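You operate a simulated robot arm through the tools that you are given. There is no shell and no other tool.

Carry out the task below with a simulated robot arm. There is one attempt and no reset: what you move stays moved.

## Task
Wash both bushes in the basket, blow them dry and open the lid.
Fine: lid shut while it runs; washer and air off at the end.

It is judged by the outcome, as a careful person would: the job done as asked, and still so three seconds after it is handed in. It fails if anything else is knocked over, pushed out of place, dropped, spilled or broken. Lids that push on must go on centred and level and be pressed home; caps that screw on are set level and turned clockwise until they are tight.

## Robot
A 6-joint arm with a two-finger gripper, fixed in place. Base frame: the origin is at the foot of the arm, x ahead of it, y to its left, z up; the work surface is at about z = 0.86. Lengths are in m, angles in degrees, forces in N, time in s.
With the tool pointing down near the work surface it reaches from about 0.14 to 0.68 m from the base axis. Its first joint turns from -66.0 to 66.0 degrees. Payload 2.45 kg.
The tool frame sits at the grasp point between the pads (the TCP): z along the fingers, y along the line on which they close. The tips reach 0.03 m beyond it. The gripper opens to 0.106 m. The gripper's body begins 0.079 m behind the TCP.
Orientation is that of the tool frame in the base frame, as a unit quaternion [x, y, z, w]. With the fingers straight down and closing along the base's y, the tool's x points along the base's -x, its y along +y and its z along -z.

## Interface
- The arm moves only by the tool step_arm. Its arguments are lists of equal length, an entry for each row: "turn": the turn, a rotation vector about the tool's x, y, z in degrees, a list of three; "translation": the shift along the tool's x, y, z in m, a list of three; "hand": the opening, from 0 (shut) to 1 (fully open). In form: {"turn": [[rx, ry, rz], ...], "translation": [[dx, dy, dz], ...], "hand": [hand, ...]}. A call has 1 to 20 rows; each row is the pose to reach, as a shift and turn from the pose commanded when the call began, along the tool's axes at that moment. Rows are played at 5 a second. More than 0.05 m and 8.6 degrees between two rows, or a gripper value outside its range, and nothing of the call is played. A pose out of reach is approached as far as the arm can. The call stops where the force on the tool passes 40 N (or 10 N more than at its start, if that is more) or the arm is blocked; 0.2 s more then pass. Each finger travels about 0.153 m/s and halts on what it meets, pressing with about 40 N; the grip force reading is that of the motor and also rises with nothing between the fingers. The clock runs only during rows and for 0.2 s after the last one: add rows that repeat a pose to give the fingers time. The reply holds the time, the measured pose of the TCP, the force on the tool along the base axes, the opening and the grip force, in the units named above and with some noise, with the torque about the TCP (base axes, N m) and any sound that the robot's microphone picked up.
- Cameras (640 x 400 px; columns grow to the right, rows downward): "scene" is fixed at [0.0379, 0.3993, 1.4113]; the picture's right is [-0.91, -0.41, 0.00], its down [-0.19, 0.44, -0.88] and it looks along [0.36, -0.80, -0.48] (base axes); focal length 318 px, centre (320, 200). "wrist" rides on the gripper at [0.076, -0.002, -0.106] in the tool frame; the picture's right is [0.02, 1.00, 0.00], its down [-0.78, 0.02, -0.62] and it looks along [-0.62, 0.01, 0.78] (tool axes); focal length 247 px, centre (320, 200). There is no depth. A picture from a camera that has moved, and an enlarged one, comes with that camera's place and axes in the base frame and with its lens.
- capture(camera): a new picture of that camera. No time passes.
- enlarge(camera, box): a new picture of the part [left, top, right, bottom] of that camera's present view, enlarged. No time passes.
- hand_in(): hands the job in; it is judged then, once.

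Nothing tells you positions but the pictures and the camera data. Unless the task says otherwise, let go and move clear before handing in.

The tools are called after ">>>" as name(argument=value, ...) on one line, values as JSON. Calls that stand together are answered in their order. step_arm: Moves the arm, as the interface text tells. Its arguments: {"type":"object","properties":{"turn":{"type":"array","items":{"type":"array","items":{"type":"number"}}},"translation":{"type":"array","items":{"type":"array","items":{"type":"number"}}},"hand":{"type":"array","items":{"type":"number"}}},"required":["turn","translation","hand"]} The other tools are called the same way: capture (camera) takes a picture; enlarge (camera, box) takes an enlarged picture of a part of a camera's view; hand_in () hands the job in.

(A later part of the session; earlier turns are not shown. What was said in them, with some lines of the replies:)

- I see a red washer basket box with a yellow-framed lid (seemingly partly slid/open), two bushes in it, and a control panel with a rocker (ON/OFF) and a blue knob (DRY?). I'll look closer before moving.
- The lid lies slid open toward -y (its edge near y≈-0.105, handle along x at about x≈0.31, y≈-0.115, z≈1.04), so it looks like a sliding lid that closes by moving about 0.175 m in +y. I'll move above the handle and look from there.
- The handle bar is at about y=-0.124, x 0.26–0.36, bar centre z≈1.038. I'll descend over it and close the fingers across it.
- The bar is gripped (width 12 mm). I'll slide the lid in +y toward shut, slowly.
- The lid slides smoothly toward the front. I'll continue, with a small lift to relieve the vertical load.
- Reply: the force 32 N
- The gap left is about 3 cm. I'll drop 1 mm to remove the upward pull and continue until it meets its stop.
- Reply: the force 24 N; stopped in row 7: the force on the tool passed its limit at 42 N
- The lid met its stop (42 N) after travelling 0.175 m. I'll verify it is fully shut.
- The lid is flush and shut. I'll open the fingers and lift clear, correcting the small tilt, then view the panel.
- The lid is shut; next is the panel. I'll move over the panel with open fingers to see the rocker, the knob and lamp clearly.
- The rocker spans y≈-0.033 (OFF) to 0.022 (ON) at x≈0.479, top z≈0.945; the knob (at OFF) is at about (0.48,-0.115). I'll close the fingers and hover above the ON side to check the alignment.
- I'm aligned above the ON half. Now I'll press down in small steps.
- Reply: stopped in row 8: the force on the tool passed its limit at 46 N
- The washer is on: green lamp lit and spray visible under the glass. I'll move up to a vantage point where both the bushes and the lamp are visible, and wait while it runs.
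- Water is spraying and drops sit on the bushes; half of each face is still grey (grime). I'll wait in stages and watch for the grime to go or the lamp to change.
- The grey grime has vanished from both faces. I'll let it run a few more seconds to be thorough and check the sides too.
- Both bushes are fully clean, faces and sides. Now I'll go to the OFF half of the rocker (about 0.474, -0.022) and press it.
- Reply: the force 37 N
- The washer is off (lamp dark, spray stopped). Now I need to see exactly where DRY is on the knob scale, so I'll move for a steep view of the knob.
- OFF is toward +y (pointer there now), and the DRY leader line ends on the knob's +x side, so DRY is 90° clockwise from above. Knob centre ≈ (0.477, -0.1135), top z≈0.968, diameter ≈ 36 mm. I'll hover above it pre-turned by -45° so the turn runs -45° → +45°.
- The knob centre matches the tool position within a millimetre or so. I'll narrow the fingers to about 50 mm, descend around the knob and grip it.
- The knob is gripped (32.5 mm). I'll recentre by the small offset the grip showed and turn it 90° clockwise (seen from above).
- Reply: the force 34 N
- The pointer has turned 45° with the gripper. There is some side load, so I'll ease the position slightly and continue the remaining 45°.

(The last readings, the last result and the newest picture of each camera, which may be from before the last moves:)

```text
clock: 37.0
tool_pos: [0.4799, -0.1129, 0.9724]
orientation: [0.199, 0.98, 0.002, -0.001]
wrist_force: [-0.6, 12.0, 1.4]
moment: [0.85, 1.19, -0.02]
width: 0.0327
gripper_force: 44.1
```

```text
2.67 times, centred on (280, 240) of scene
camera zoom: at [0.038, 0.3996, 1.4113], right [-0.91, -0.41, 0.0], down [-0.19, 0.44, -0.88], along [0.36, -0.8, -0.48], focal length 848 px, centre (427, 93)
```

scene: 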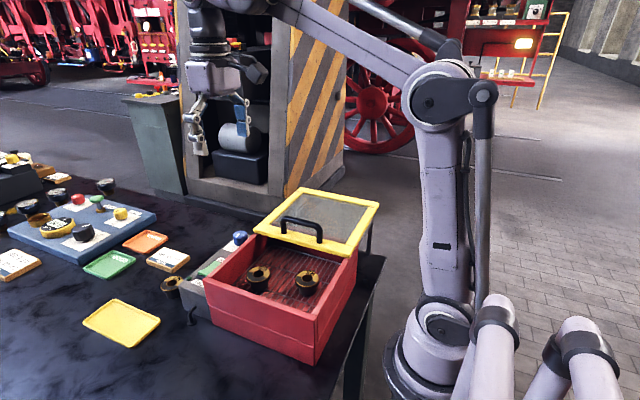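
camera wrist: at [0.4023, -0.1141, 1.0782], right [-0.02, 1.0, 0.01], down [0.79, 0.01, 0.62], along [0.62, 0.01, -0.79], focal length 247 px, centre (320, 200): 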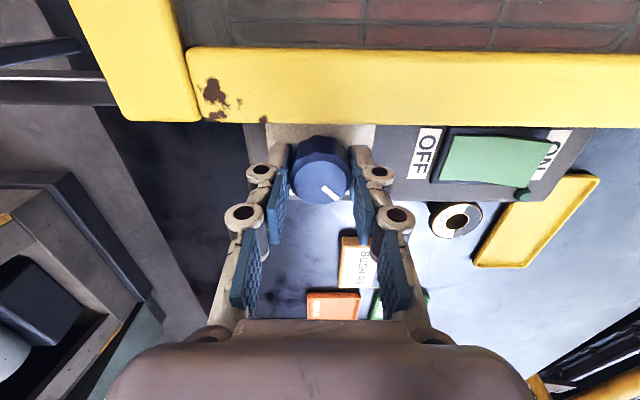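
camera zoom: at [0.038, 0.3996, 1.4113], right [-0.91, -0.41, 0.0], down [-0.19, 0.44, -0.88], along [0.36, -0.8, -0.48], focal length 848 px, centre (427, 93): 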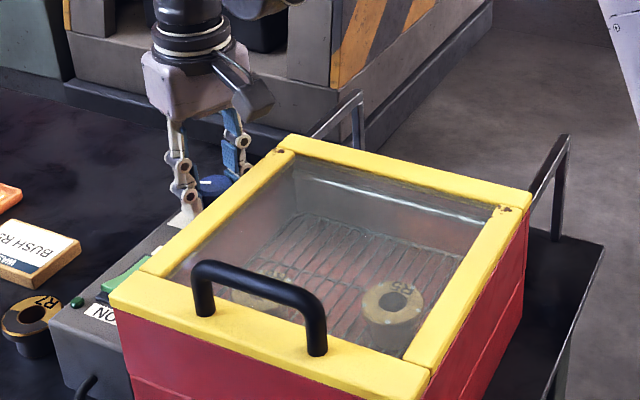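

>>> step_arm(turn=[[0, 0, 7.5], [0, 0, 15], [0, 0, 22.5], [0, 0, 22.5]], translation=[[0, 0, 0], [0, 0, 0], [0, 0, 0], [0, 0, 0]], hand=[0.25, 0.25, 0.25, 0.25])

>>> enlarge(camera="scene", box=[160, 165, 400, 315])

>>> capture(camera="wrist")

```text
clock: 38.0
tool_pos: [0.4776, -0.1125, 0.972]
orientation: [0.385, 0.923, 0.002, 0.0]
wrist_force: [7.2, 11.4, 32.0]
moment: [-0.06, -0.64, 0.1]
width: 0.0328
gripper_force: 44.8
```

```text
2.67 times, centred on (280, 240) of scene
camera zoom: at [0.0376, 0.3997, 1.4112], right [-0.91, -0.41, 0.0], down [-0.19, 0.44, -0.88], along [0.36, -0.8, -0.48], focal length 848 px, centre (427, 93)
```

zoom: 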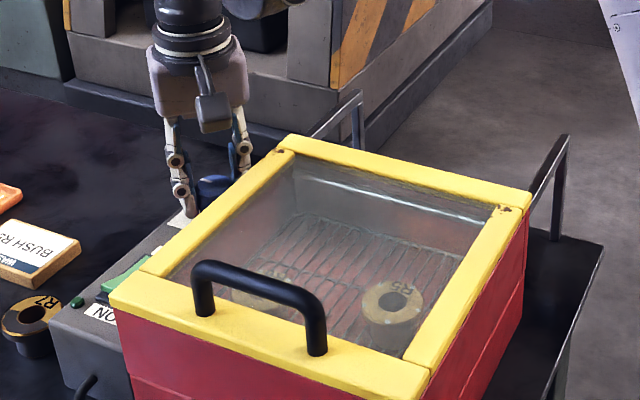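

```text
taken
camera wrist: at [0.4226, -0.0599, 1.0778], right [0.7, 0.72, 0.0], down [0.56, -0.55, 0.62], along [0.45, -0.43, -0.78], focal length 247 px, centre (320, 200)
```

wrist: 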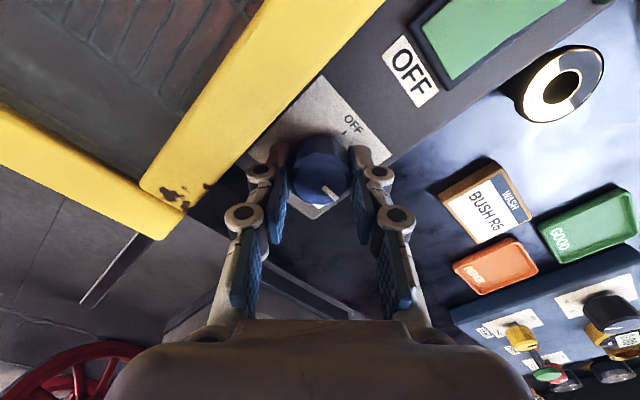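

>>> enlarge(camera="scene", box=[230, 215, 350, 300])

>>> enlarge(camera="wrist", box=[230, 80, 410, 230])

```text
4.71 times, centred on (290, 258) of scene
camera zoom: at [0.0376, 0.3997, 1.4112], right [-0.91, -0.41, 0.0], down [-0.19, 0.44, -0.88], along [0.36, -0.8, -0.48], focal length 1497 px, centre (461, -71)
```

zoom: 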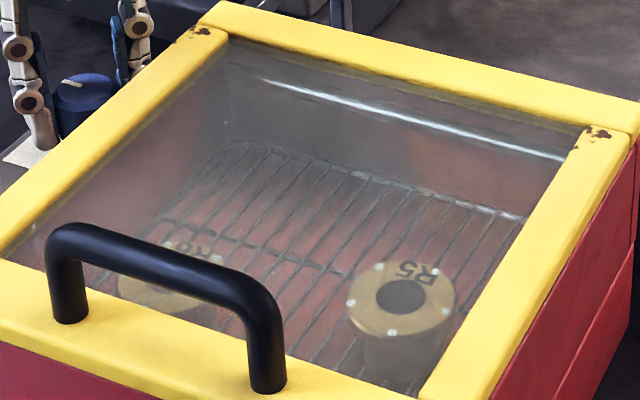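

```text
2.67 times, centred on (320, 155) of wrist
camera zoom: at [0.4226, -0.0599, 1.0778], right [0.7, 0.72, 0.0], down [0.56, -0.55, 0.62], along [0.45, -0.43, -0.78], focal length 659 px, centre (320, 320)
```

zoom: 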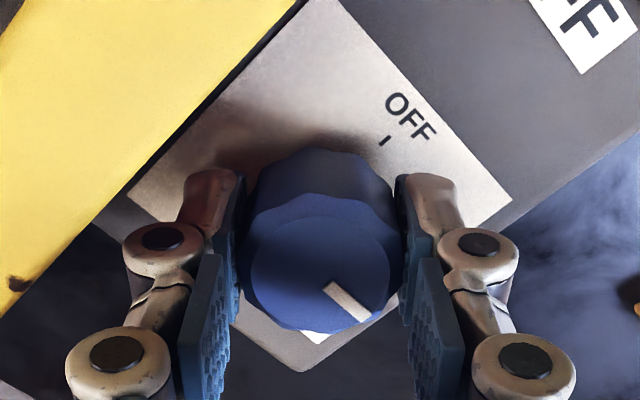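

The knob has turned with the gripper and its pointer is within a couple of degrees of the +x (DRY) line. I'll nudge it about 3° further, hold there, and watch for drying.

>>> step_arm(turn=[[0, 0, 3], [0, 0, 3], [0, 0, 3], [0, 0, 3], [0, 0, 3]], translation=[[0, 0, 0], [0, 0, 0], [0, 0, 0], [0, 0, 0], [0, 0, 0]], hand=[0.25, 0.25, 0.25, 0.25, 0.25])

>>> enlarge(camera="scene", box=[230, 215, 350, 300])

>>> enlarge(camera="wrist", box=[230, 80, 410, 230])

```text
clock: 39.2
tool_pos: [0.4783, -0.1122, 0.9717]
orientation: [0.409, 0.912, 0.0, -0.001]
wrist_force: [10.8, 5.6, 26.5]
moment: [0.13, -0.32, 0.35]
width: 0.0328
gripper_force: 44.9
```

```text
4.71 times, centred on (290, 258) of scene
camera zoom: at [0.0378, 0.3995, 1.4113], right [-0.91, -0.41, 0.0], down [-0.19, 0.44, -0.88], along [0.36, -0.8, -0.48], focal length 1497 px, centre (461, -71)
```

zoom: 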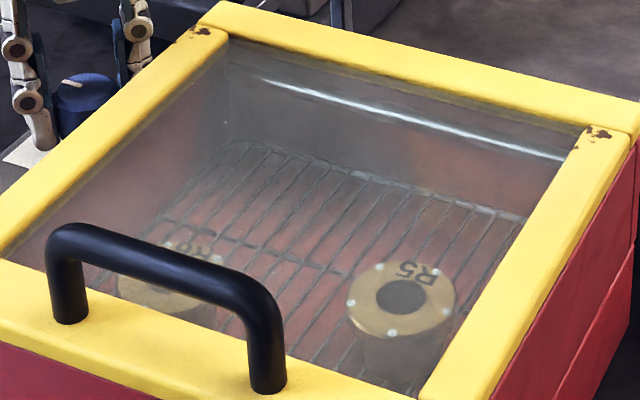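

```text
2.67 times, centred on (320, 155) of wrist
camera zoom: at [0.4255, -0.057, 1.077], right [0.73, 0.68, 0.0], down [0.53, -0.57, 0.62], along [0.42, -0.45, -0.78], focal length 659 px, centre (320, 320)
```

zoom: 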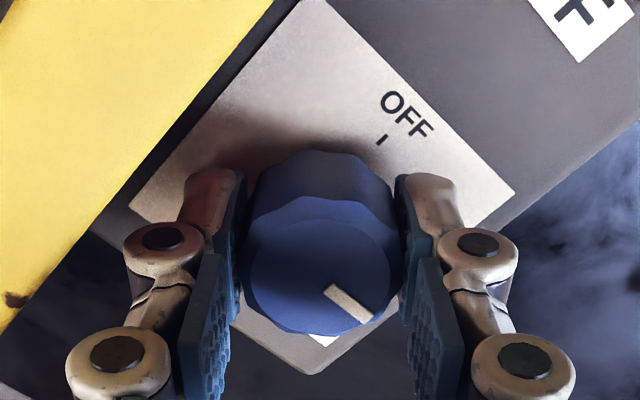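

The reaction torque suggests the knob is now at its end stop (DRY). I'll hold a few seconds and watch the water drops.

>>> step_arm(turn=[[0, 0, -1.5], [0, 0, -1.5], [0, 0, -1.5], [0, 0, -1.5], [0, 0, -1.5], [0, 0, -1.5], [0, 0, -1.5], [0, 0, -1.5], [0, 0, -1.5], [0, 0, -1.5], [0, 0, -1.5], [0, 0, -1.5], [0, 0, -1.5], [0, 0, -1.5], [0, 0, -1.5]], translation=[[0, 0, 0], [0, 0, 0], [0, 0, 0], [0, 0, 0], [0, 0, 0], [0, 0, 0], [0, 0, 0], [0, 0, 0], [0, 0, 0], [0, 0, 0], [0, 0, 0], [0, 0, 0], [0, 0, 0], [0, 0, 0], [0, 0, 0]], hand=[0.25, 0.25, 0.25, 0.25, 0.25, 0.25, 0.25, 0.25, 0.25, 0.25, 0.25, 0.25, 0.25, 0.25, 0.25])

>>> enlarge(camera="scene", box=[230, 215, 350, 300])

```text
clock: 42.4
tool_pos: [0.4771, -0.1137, 0.9726]
orientation: [0.397, 0.918, 0.001, -0.001]
wrist_force: [11.4, -0.7, 8.1]
moment: [-0.11, -0.37, 0.02]
width: 0.0326
gripper_force: 45.0
```

```text
4.71 times, centred on (290, 258) of scene
camera zoom: at [0.0381, 0.3993, 1.4113], right [-0.91, -0.41, 0.0], down [-0.19, 0.44, -0.88], along [0.36, -0.8, -0.48], focal length 1497 px, centre (461, -71)
```

zoom: 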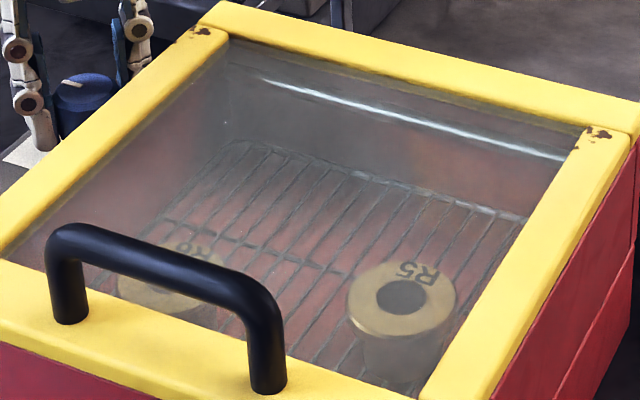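

The drops have disappeared from the bushes, so the air is working. I'll dry a few seconds longer to be sure.

>>> step_arm(turn=[[0, 0, 0], [0, 0, 0], [0, 0, 0], [0, 0, 0], [0, 0, 0], [0, 0, 0], [0, 0, 0], [0, 0, 0], [0, 0, 0], [0, 0, 0], [0, 0, 0], [0, 0, 0], [0, 0, 0], [0, 0, 0], [0, 0, 0], [0, 0, 0], [0, 0, 0], [0, 0, 0], [0, 0, 0], [0, 0, 0]], translation=[[0, 0, 0], [0, 0, 0], [0, 0, 0], [0, 0, 0], [0, 0, 0], [0, 0, 0], [0, 0, 0], [0, 0, 0], [0, 0, 0], [0, 0, 0], [0, 0, 0], [0, 0, 0], [0, 0, 0], [0, 0, 0], [0, 0, 0], [0, 0, 0], [0, 0, 0], [0, 0, 0], [0, 0, 0], [0, 0, 0]], hand=[0.25, 0.25, 0.25, 0.25, 0.25, 0.25, 0.25, 0.25, 0.25, 0.25, 0.25, 0.25, 0.25, 0.25, 0.25, 0.25, 0.25, 0.25, 0.25, 0.25])

>>> enlarge(camera="scene", box=[230, 215, 350, 300])

```text
clock: 46.6
tool_pos: [0.4778, -0.1117, 0.9716]
orientation: [0.397, 0.918, 0.001, 0.0]
wrist_force: [9.7, -1.4, -0.3]
moment: [-0.09, -0.29, -0.02]
width: 0.0326
gripper_force: 44.9
```

```text
4.71 times, centred on (290, 258) of scene
camera zoom: at [0.0382, 0.3992, 1.4114], right [-0.91, -0.41, 0.0], down [-0.19, 0.44, -0.88], along [0.36, -0.8, -0.48], focal length 1497 px, centre (461, -71)
```

zoom: 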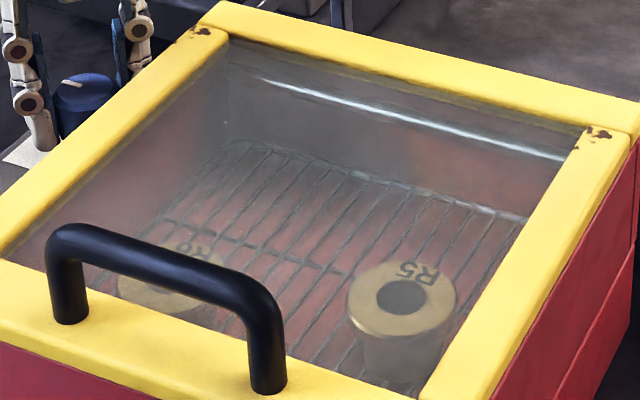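

R5 is dry and the visible part of R6 too, after over 8 s of air. Now I'll turn the knob back counter-clockwise toward OFF, first half.

>>> step_arm(turn=[[0, 0, -7.5], [0, 0, -15], [0, 0, -22.5], [0, 0, -30], [0, 0, -37.5], [0, 0, -45]], translation=[[0, 0, 0], [0, 0, 0], [0, 0, 0], [0, 0, 0], [0, 0, 0], [0, 0, 0]], hand=[0.25, 0.25, 0.25, 0.25, 0.25, 0.25])

```text
clock: 48.0
tool_pos: [0.4774, -0.1127, 0.97]
orientation: [0.014, 1.0, 0.002, -0.002]
wrist_force: [-1.3, 5.2, -14.2]
moment: [0.06, 0.13, 0.0]
width: 0.0328
gripper_force: 44.8
```

>>> step_arm(turn=[[0, 0, -7.5], [0, 0, -15], [0, 0, -22.5], [0, 0, -30], [0, 0, -37.5], [0, 0, -43], [0, 0, -46.7], [0, 0, -46.7]], translation=[[0, 0, 0.0003], [0, 0, 0.0003], [0, 0, 0.0003], [0, 0, 0.0003], [0, 0, 0.0003], [0, 0, 0.0003], [0, 0, 0.0003], [0, 0, 0.0003]], hand=[0.25, 0.25, 0.25, 0.25, 0.25, 0.25, 0.25, 0.25])

>>> enlarge(camera="wrist", box=[230, 80, 410, 230])

```text
clock: 49.8
tool_pos: [0.4777, -0.1117, 0.9704]
orientation: [-0.383, 0.924, 0.002, 0.001]
wrist_force: [-7.5, 12.5, 10.6]
moment: [0.56, 0.08, -0.52]
width: 0.033
gripper_force: 44.8
```

```text
2.67 times, centred on (320, 155) of wrist
camera zoom: at [0.425, -0.1674, 1.0765], right [-0.72, 0.69, 0.0], down [0.54, 0.56, 0.62], along [0.43, 0.45, -0.78], focal length 659 px, centre (320, 320)
```

zoom: 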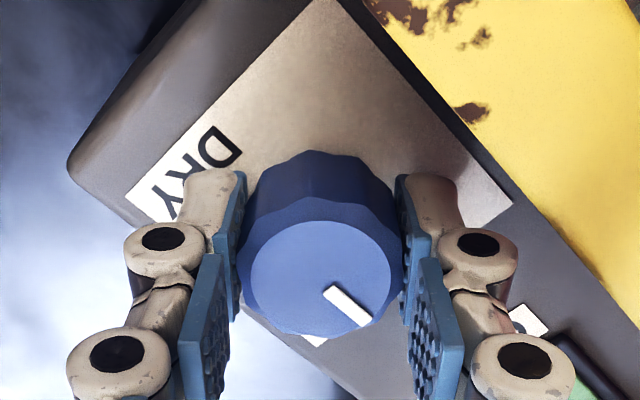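

The pointer is back at OFF against its stop. I'll relax the twist, release and lift straight up, then check.

>>> step_arm(turn=[[0, 0, 1], [0, 0, 1], [0, 0, 1], [0, 0, 1], [0, 0, 1], [0, 0, 1], [0, 0, 1]], translation=[[0, 0, 0], [0, 0, 0], [0, 0, 0], [0, 0, -0.02], [0, 0, -0.05], [0, 0, -0.08], [0, 0, -0.08]], hand=[0.25, 0.45, 0.45, 0.45, 0.45, 0.45, 0.45])

>>> enlarge(camera="wrist", box=[200, 50, 440, 200])

>>> enlarge(camera="scene", box=[160, 165, 400, 315])

```text
clock: 51.4
tool_pos: [0.4793, -0.1113, 1.0485]
orientation: [-0.374, 0.928, 0.001, -0.001]
wrist_force: [-0.1, 0.1, -0.2]
moment: [-0.03, 0.01, 0.01]
width: 0.0479
gripper_force: 0.0
```

```text
2.67 times, centred on (320, 125) of wrist
camera zoom: at [0.4239, -0.1656, 1.1542], right [-0.71, 0.7, 0.0], down [0.55, 0.55, 0.62], along [0.44, 0.44, -0.78], focal length 659 px, centre (320, 400)
```

zoom: 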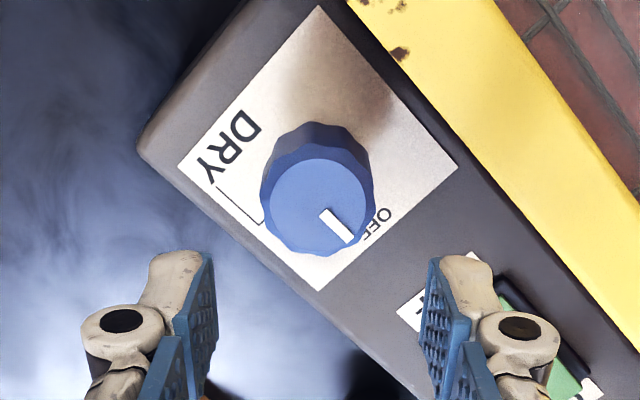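

```text
2.67 times, centred on (280, 240) of scene
camera zoom: at [0.0379, 0.3993, 1.4113], right [-0.91, -0.41, 0.0], down [-0.19, 0.44, -0.88], along [0.36, -0.8, -0.48], focal length 848 px, centre (427, 93)
```

zoom: 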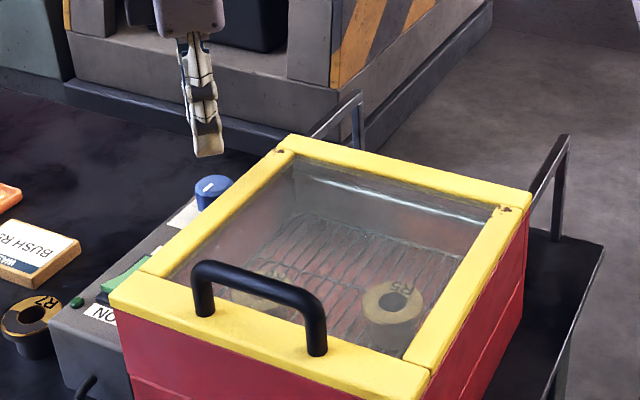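

The knob is released with its pointer at OFF. I'll return to the same viewpoint as earlier (tool at 0.4286, -0.038, 1.129, unrotated) to compare the pointer with its original position and check R6.

>>> step_arm(turn=[[0, 0, 7.3], [0, 0, 14.6], [0, 0, 22], [0, 0, 29.3], [0, 0, 36.6], [0, 0, 43.9], [0, 0, 43.9]], translation=[[0, 0, -0.02], [0, 0.01, -0.04], [-0.004, 0.03, -0.06], [-0.008, 0.05, -0.08], [-0.012, 0.07, -0.0805], [-0.0144, 0.0878, -0.0805], [-0.0144, 0.0878, -0.0805]], hand=[0.5, 0.7, 1, 1, 1, 1, 1])

>>> enlarge(camera="wrist", box=[200, 70, 440, 220])

>>> capture(camera="wrist")

```text
clock: 53.0
tool_pos: [0.4278, -0.0399, 1.1311]
orientation: [0.001, 1.0, 0.001, -0.001]
wrist_force: [0.2, 0.5, 0.0]
moment: [0.02, 0.01, -0.06]
width: 0.1061
gripper_force: 0.0
```

```text
2.67 times, centred on (320, 145) of wrist
camera zoom: at [0.3499, -0.0412, 1.2373], right [-0.02, 1.0, 0.0], down [0.78, 0.01, 0.62], along [0.62, 0.01, -0.78], focal length 659 px, centre (320, 347)
```

zoom: 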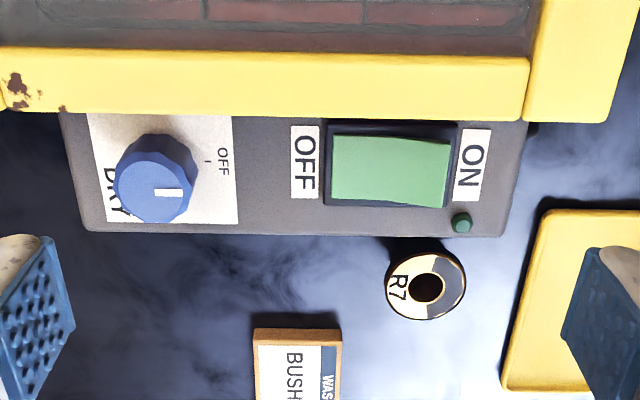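

```text
taken
camera wrist: at [0.3499, -0.0412, 1.2373], right [-0.02, 1.0, 0.0], down [0.78, 0.01, 0.62], along [0.62, 0.01, -0.78], focal length 247 px, centre (320, 200)
```

wrist: 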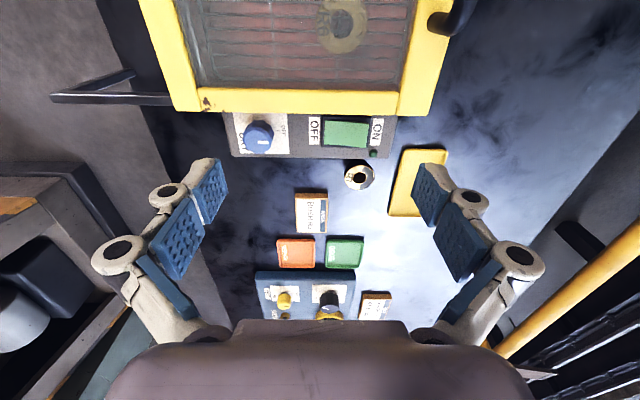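

The knob pointer is exactly as it was originally at OFF, and the rocker is at OFF with the lamp dark. Now I'll move above the lid handle and check both bushes through the glass.

>>> step_arm(turn=[[0, 0, 0], [0, 0, 0], [0, 0, 0], [0, 0, 0], [0, 0, 0], [0, 0, 0]], translation=[[0.025, 0.015, -0.015], [0.05, 0.035, -0.03], [0.075, 0.055, -0.03], [0.1, 0.075, -0.03], [0.1153, 0.0914, -0.03], [0.1153, 0.0914, -0.03]], hand=[1, 1, 1, 1, 1, 1])

>>> capture(camera="wrist")

>>> enlarge(camera="wrist", box=[120, 0, 360, 150])

```text
clock: 54.4
tool_pos: [0.3112, 0.0493, 1.1608]
orientation: [0.0, 1.0, 0.001, -0.001]
wrist_force: [-1.2, -0.4, -0.5]
moment: [0.01, -0.01, -0.02]
width: 0.1058
gripper_force: 0.0
```

```text
taken
camera wrist: at [0.2342, 0.0477, 1.267], right [-0.02, 1.0, 0.0], down [0.78, 0.02, 0.62], along [0.62, 0.02, -0.78], focal length 247 px, centre (320, 200)
```

wrist: 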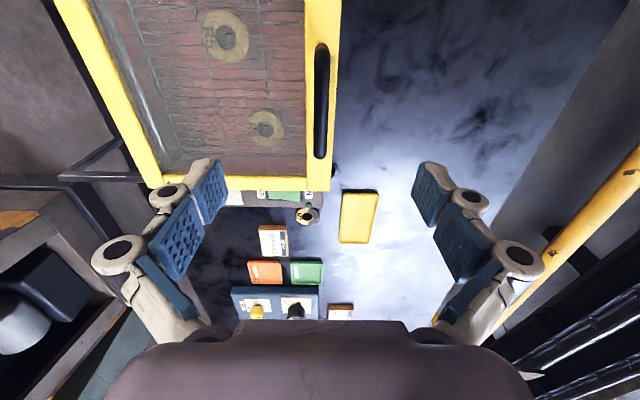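

```text
2.67 times, centred on (240, 75) of wrist
camera zoom: at [0.2342, 0.0477, 1.267], right [-0.02, 1.0, 0.0], down [0.78, 0.02, 0.62], along [0.62, 0.02, -0.78], focal length 659 px, centre (533, 533)
```

zoom: 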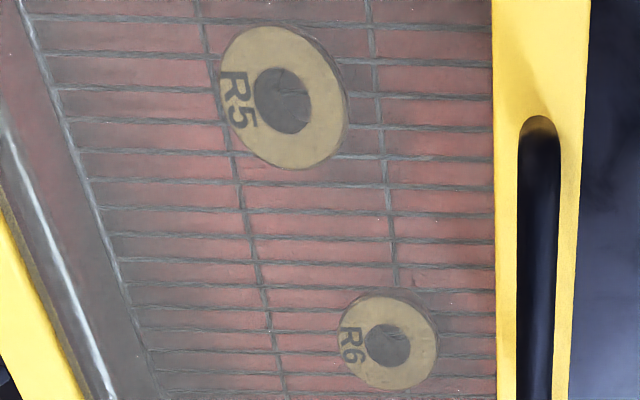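

Both R5 and R6 are clean and free of drops. I'll descend on the handle (y≈0.052) and grip it.

>>> step_arm(turn=[[0, 0, 0], [0, 0, 0], [0, 0, 0], [0, 0, 0], [0, 0, 0], [0, 0, 0], [0, 0, 0], [0, 0, 0]], translation=[[0, 0.002, 0.04], [0, 0.002, 0.08], [0, 0.002, 0.105], [0, 0.002, 0.118], [0, 0.002, 0.118], [0, 0.002, 0.118], [0, 0.002, 0.118], [0, 0.002, 0.118]], hand=[0.6, 0.6, 0.6, 0.6, 0.6, 0.05, 0.05, 0.05])

```text
clock: 56.2
tool_pos: [0.3097, 0.05, 1.0436]
orientation: [0.001, 1.0, -0.001, -0.001]
wrist_force: [0.5, -20.1, -3.9]
moment: [-0.09, 0.29, 0.0]
width: 0.0125
gripper_force: 39.9
```

Handle gripped. I'll slide the lid open in -y, checking the vertical load on the way.

>>> step_arm(turn=[[0, 0, 0], [0, 0, 0], [0, 0, 0], [0, 0, 0], [0, 0, 0], [0, 0, 0]], translation=[[0, -0.004, 0], [0, -0.014, 0], [0, -0.026, 0], [0, -0.038, 0], [0, -0.05, 0], [0, -0.062, 0]], hand=[0.05, 0.05, 0.05, 0.05, 0.05, 0.05])

```text
clock: 57.6
tool_pos: [0.3109, -0.0095, 1.0417]
orientation: [0.0, 1.0, 0.001, 0.0]
wrist_force: [4.1, 0.6, -29.1]
moment: [-0.01, 0.63, 0.01]
width: 0.0123
gripper_force: 39.6
```

>>> step_arm(turn=[[0, 0, 0], [0, 0, 0], [0, 0, 0], [0, 0, 0], [0, 0, 0], [0, 0, 0], [0, 0, 0], [0, 0, 0]], translation=[[0, 0, 0.0008], [0, -0.01, 0.0008], [0, -0.022, 0.0008], [0, -0.034, 0.0008], [0, -0.046, 0.0008], [0, -0.058, 0.0008], [0, -0.07, 0.0008], [0, -0.08, 0.0008]], hand=[0.05, 0.05, 0.05, 0.05, 0.05, 0.05, 0.05, 0.05])

>>> enlarge(camera="scene", box=[160, 130, 400, 330])

```text
clock: 59.4
tool_pos: [0.3134, -0.0897, 1.0429]
orientation: [0.0, 1.0, 0.002, 0.0]
wrist_force: [-5.8, 0.7, -34.9]
moment: [-0.03, 0.09, -0.02]
width: 0.0123
gripper_force: 39.0
```

```text
2.00 times, centred on (280, 230) of scene
camera zoom: at [0.0381, 0.3992, 1.4114], right [-0.91, -0.41, 0.0], down [-0.19, 0.44, -0.88], along [0.36, -0.8, -0.48], focal length 636 px, centre (400, 140)
```

zoom: 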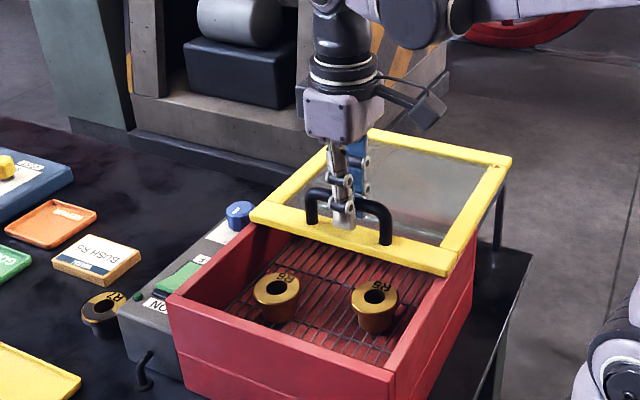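

The lid is mostly open, bushes gleam clean and dry. I'll slide the last 3.5 cm to its original open position.

>>> step_arm(turn=[[0, 0, 0], [0, 0, 0], [0, 0, 0], [0, 0, 0], [0, 0, 0], [0, 0, 0]], translation=[[0, 0, 0.001], [0, -0.01, 0.001], [0, -0.02, 0.001], [0, -0.028, 0.001], [0, -0.033, 0.001], [0, -0.033, 0.001]], hand=[0.05, 0.05, 0.05, 0.05, 0.05, 0.05])

```text
clock: 60.8
tool_pos: [0.3124, -0.1216, 1.0413]
orientation: [0.0, 1.0, 0.002, -0.003]
wrist_force: [-16.2, 1.5, 17.8]
moment: [-0.03, 0.59, -0.01]
width: 0.0145
gripper_force: 39.4
```

>>> step_arm(turn=[[0, 0, 0], [0, 0, 0], [0, 0, 0]], translation=[[0, 0, -0.0005], [0, -0.0015, -0.0005], [0, -0.0025, -0.0005]], hand=[0.05, 0.05, 0.05])

```text
clock: 61.6
tool_pos: [0.312, -0.1233, 1.0431]
orientation: [0.0, 1.0, 0.002, -0.002]
wrist_force: [-15.3, 1.3, 19.7]
moment: [0.01, 0.2, -0.02]
width: 0.0128
gripper_force: 39.4
```

The lid is back at its original open position. I'll release the handle, lift clear, and inspect everything.

>>> step_arm(turn=[[0, 0, 0], [0, 0, 0], [0, 0, 0], [0, 0, 0], [0, 0, 0], [0, 0, 0], [0, 0, 0], [0, 0, 0]], translation=[[0, 0, -0.0006], [0, 0, -0.0006], [0, 0, -0.0006], [0, 0, -0.03], [0, 0, -0.07], [0, 0, -0.11], [0, 0, -0.15], [0, 0, -0.15]], hand=[0.05, 0.5, 0.5, 0.5, 0.5, 0.7, 1, 1])

>>> capture(camera="scene")

>>> enlarge(camera="scene", box=[160, 170, 400, 370])

>>> capture(camera="wrist")

```text
clock: 63.4
tool_pos: [0.3129, -0.1227, 1.191]
orientation: [0.0, 1.0, 0.001, -0.001]
wrist_force: [-0.9, -0.5, -0.3]
moment: [0.05, -0.01, 0.01]
width: 0.1062
gripper_force: 0.0
```

```text
taken
```

scene: 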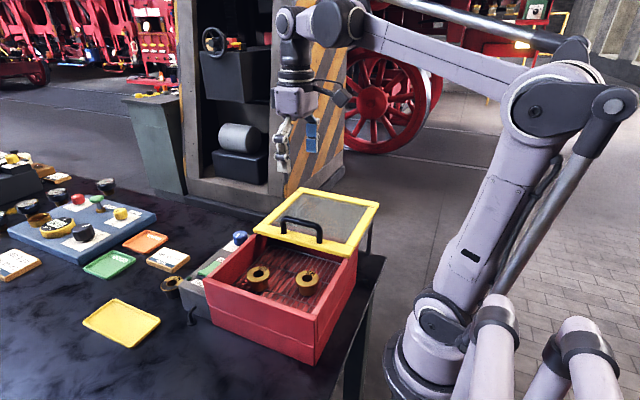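

```text
2.00 times, centred on (280, 270) of scene
camera zoom: at [0.0379, 0.3993, 1.4113], right [-0.91, -0.41, 0.0], down [-0.19, 0.44, -0.88], along [0.36, -0.8, -0.48], focal length 636 px, centre (400, 60)
```

zoom: 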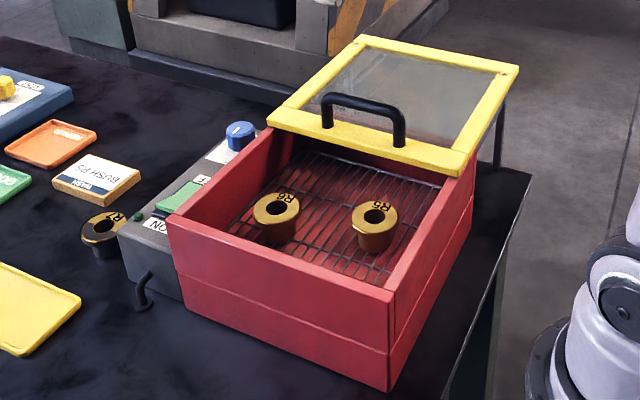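

```text
taken
camera wrist: at [0.2364, -0.1253, 1.2977], right [-0.02, 1.0, 0.0], down [0.78, 0.02, 0.62], along [0.62, 0.02, -0.78], focal length 247 px, centre (320, 200)
```

wrist: 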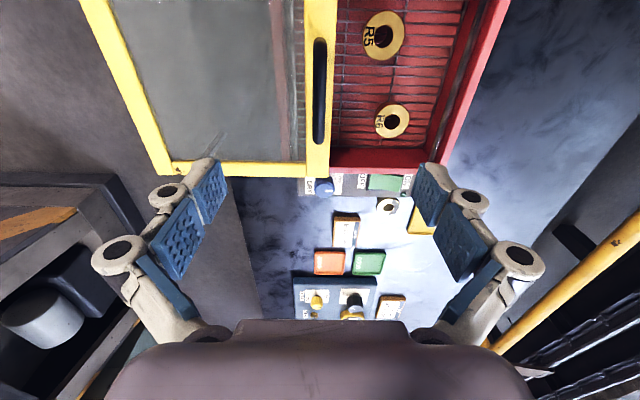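

>>> enlarge(camera="scene", box=[230, 245, 340, 325])

>>> enlarge(camera="wrist", box=[280, 0, 460, 220])

```text
5.00 times, centred on (285, 285) of scene
camera zoom: at [0.0379, 0.3993, 1.4113], right [-0.91, -0.41, 0.0], down [-0.19, 0.44, -0.88], along [0.36, -0.8, -0.48], focal length 1590 px, centre (495, -225)
```

zoom: 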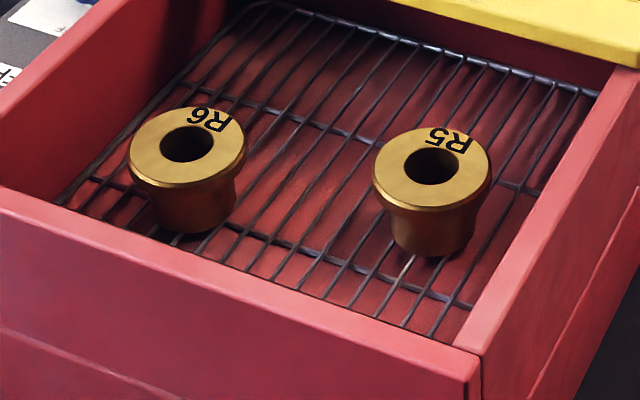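

```text
1.82 times, centred on (370, 110) of wrist
camera zoom: at [0.2364, -0.1253, 1.2977], right [-0.02, 1.0, 0.0], down [0.78, 0.02, 0.62], along [0.62, 0.02, -0.78], focal length 449 px, centre (229, 364)
```

zoom: 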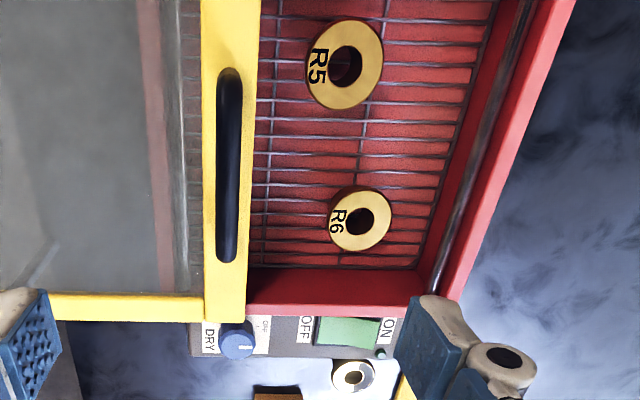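

Both bushes, R5 and R6, are clean and dry in the basket. The lid is fully open, the washer rocker and air knob are at OFF, nothing else has moved, and the gripper is clear, so I'm handing in.

>>> hand_in()

```text
The job is handed in.
```

I washed and dried both bushes (R5 and R6), opened the lid again, and handed the job in. I don't have the judge's verdict.

- **Wash:** I slid the lid shut first, then switched the washer on. It ran for about 10 seconds, until the grime was gone from the faces and sides of both bushes, and then I switched it off.
- **Dry:** With the lid still shut, I turned the knob to DRY for about 10 seconds, then back to OFF. Through the glass, neither bush had any drops left.
- **At hand-in:** The lid was back at its original open position, the washer switch and air knob were both at OFF, and the gripper was clear. In the last pictures nothing else on the bench had moved. I left bush R7, which was outside the basket, alone.
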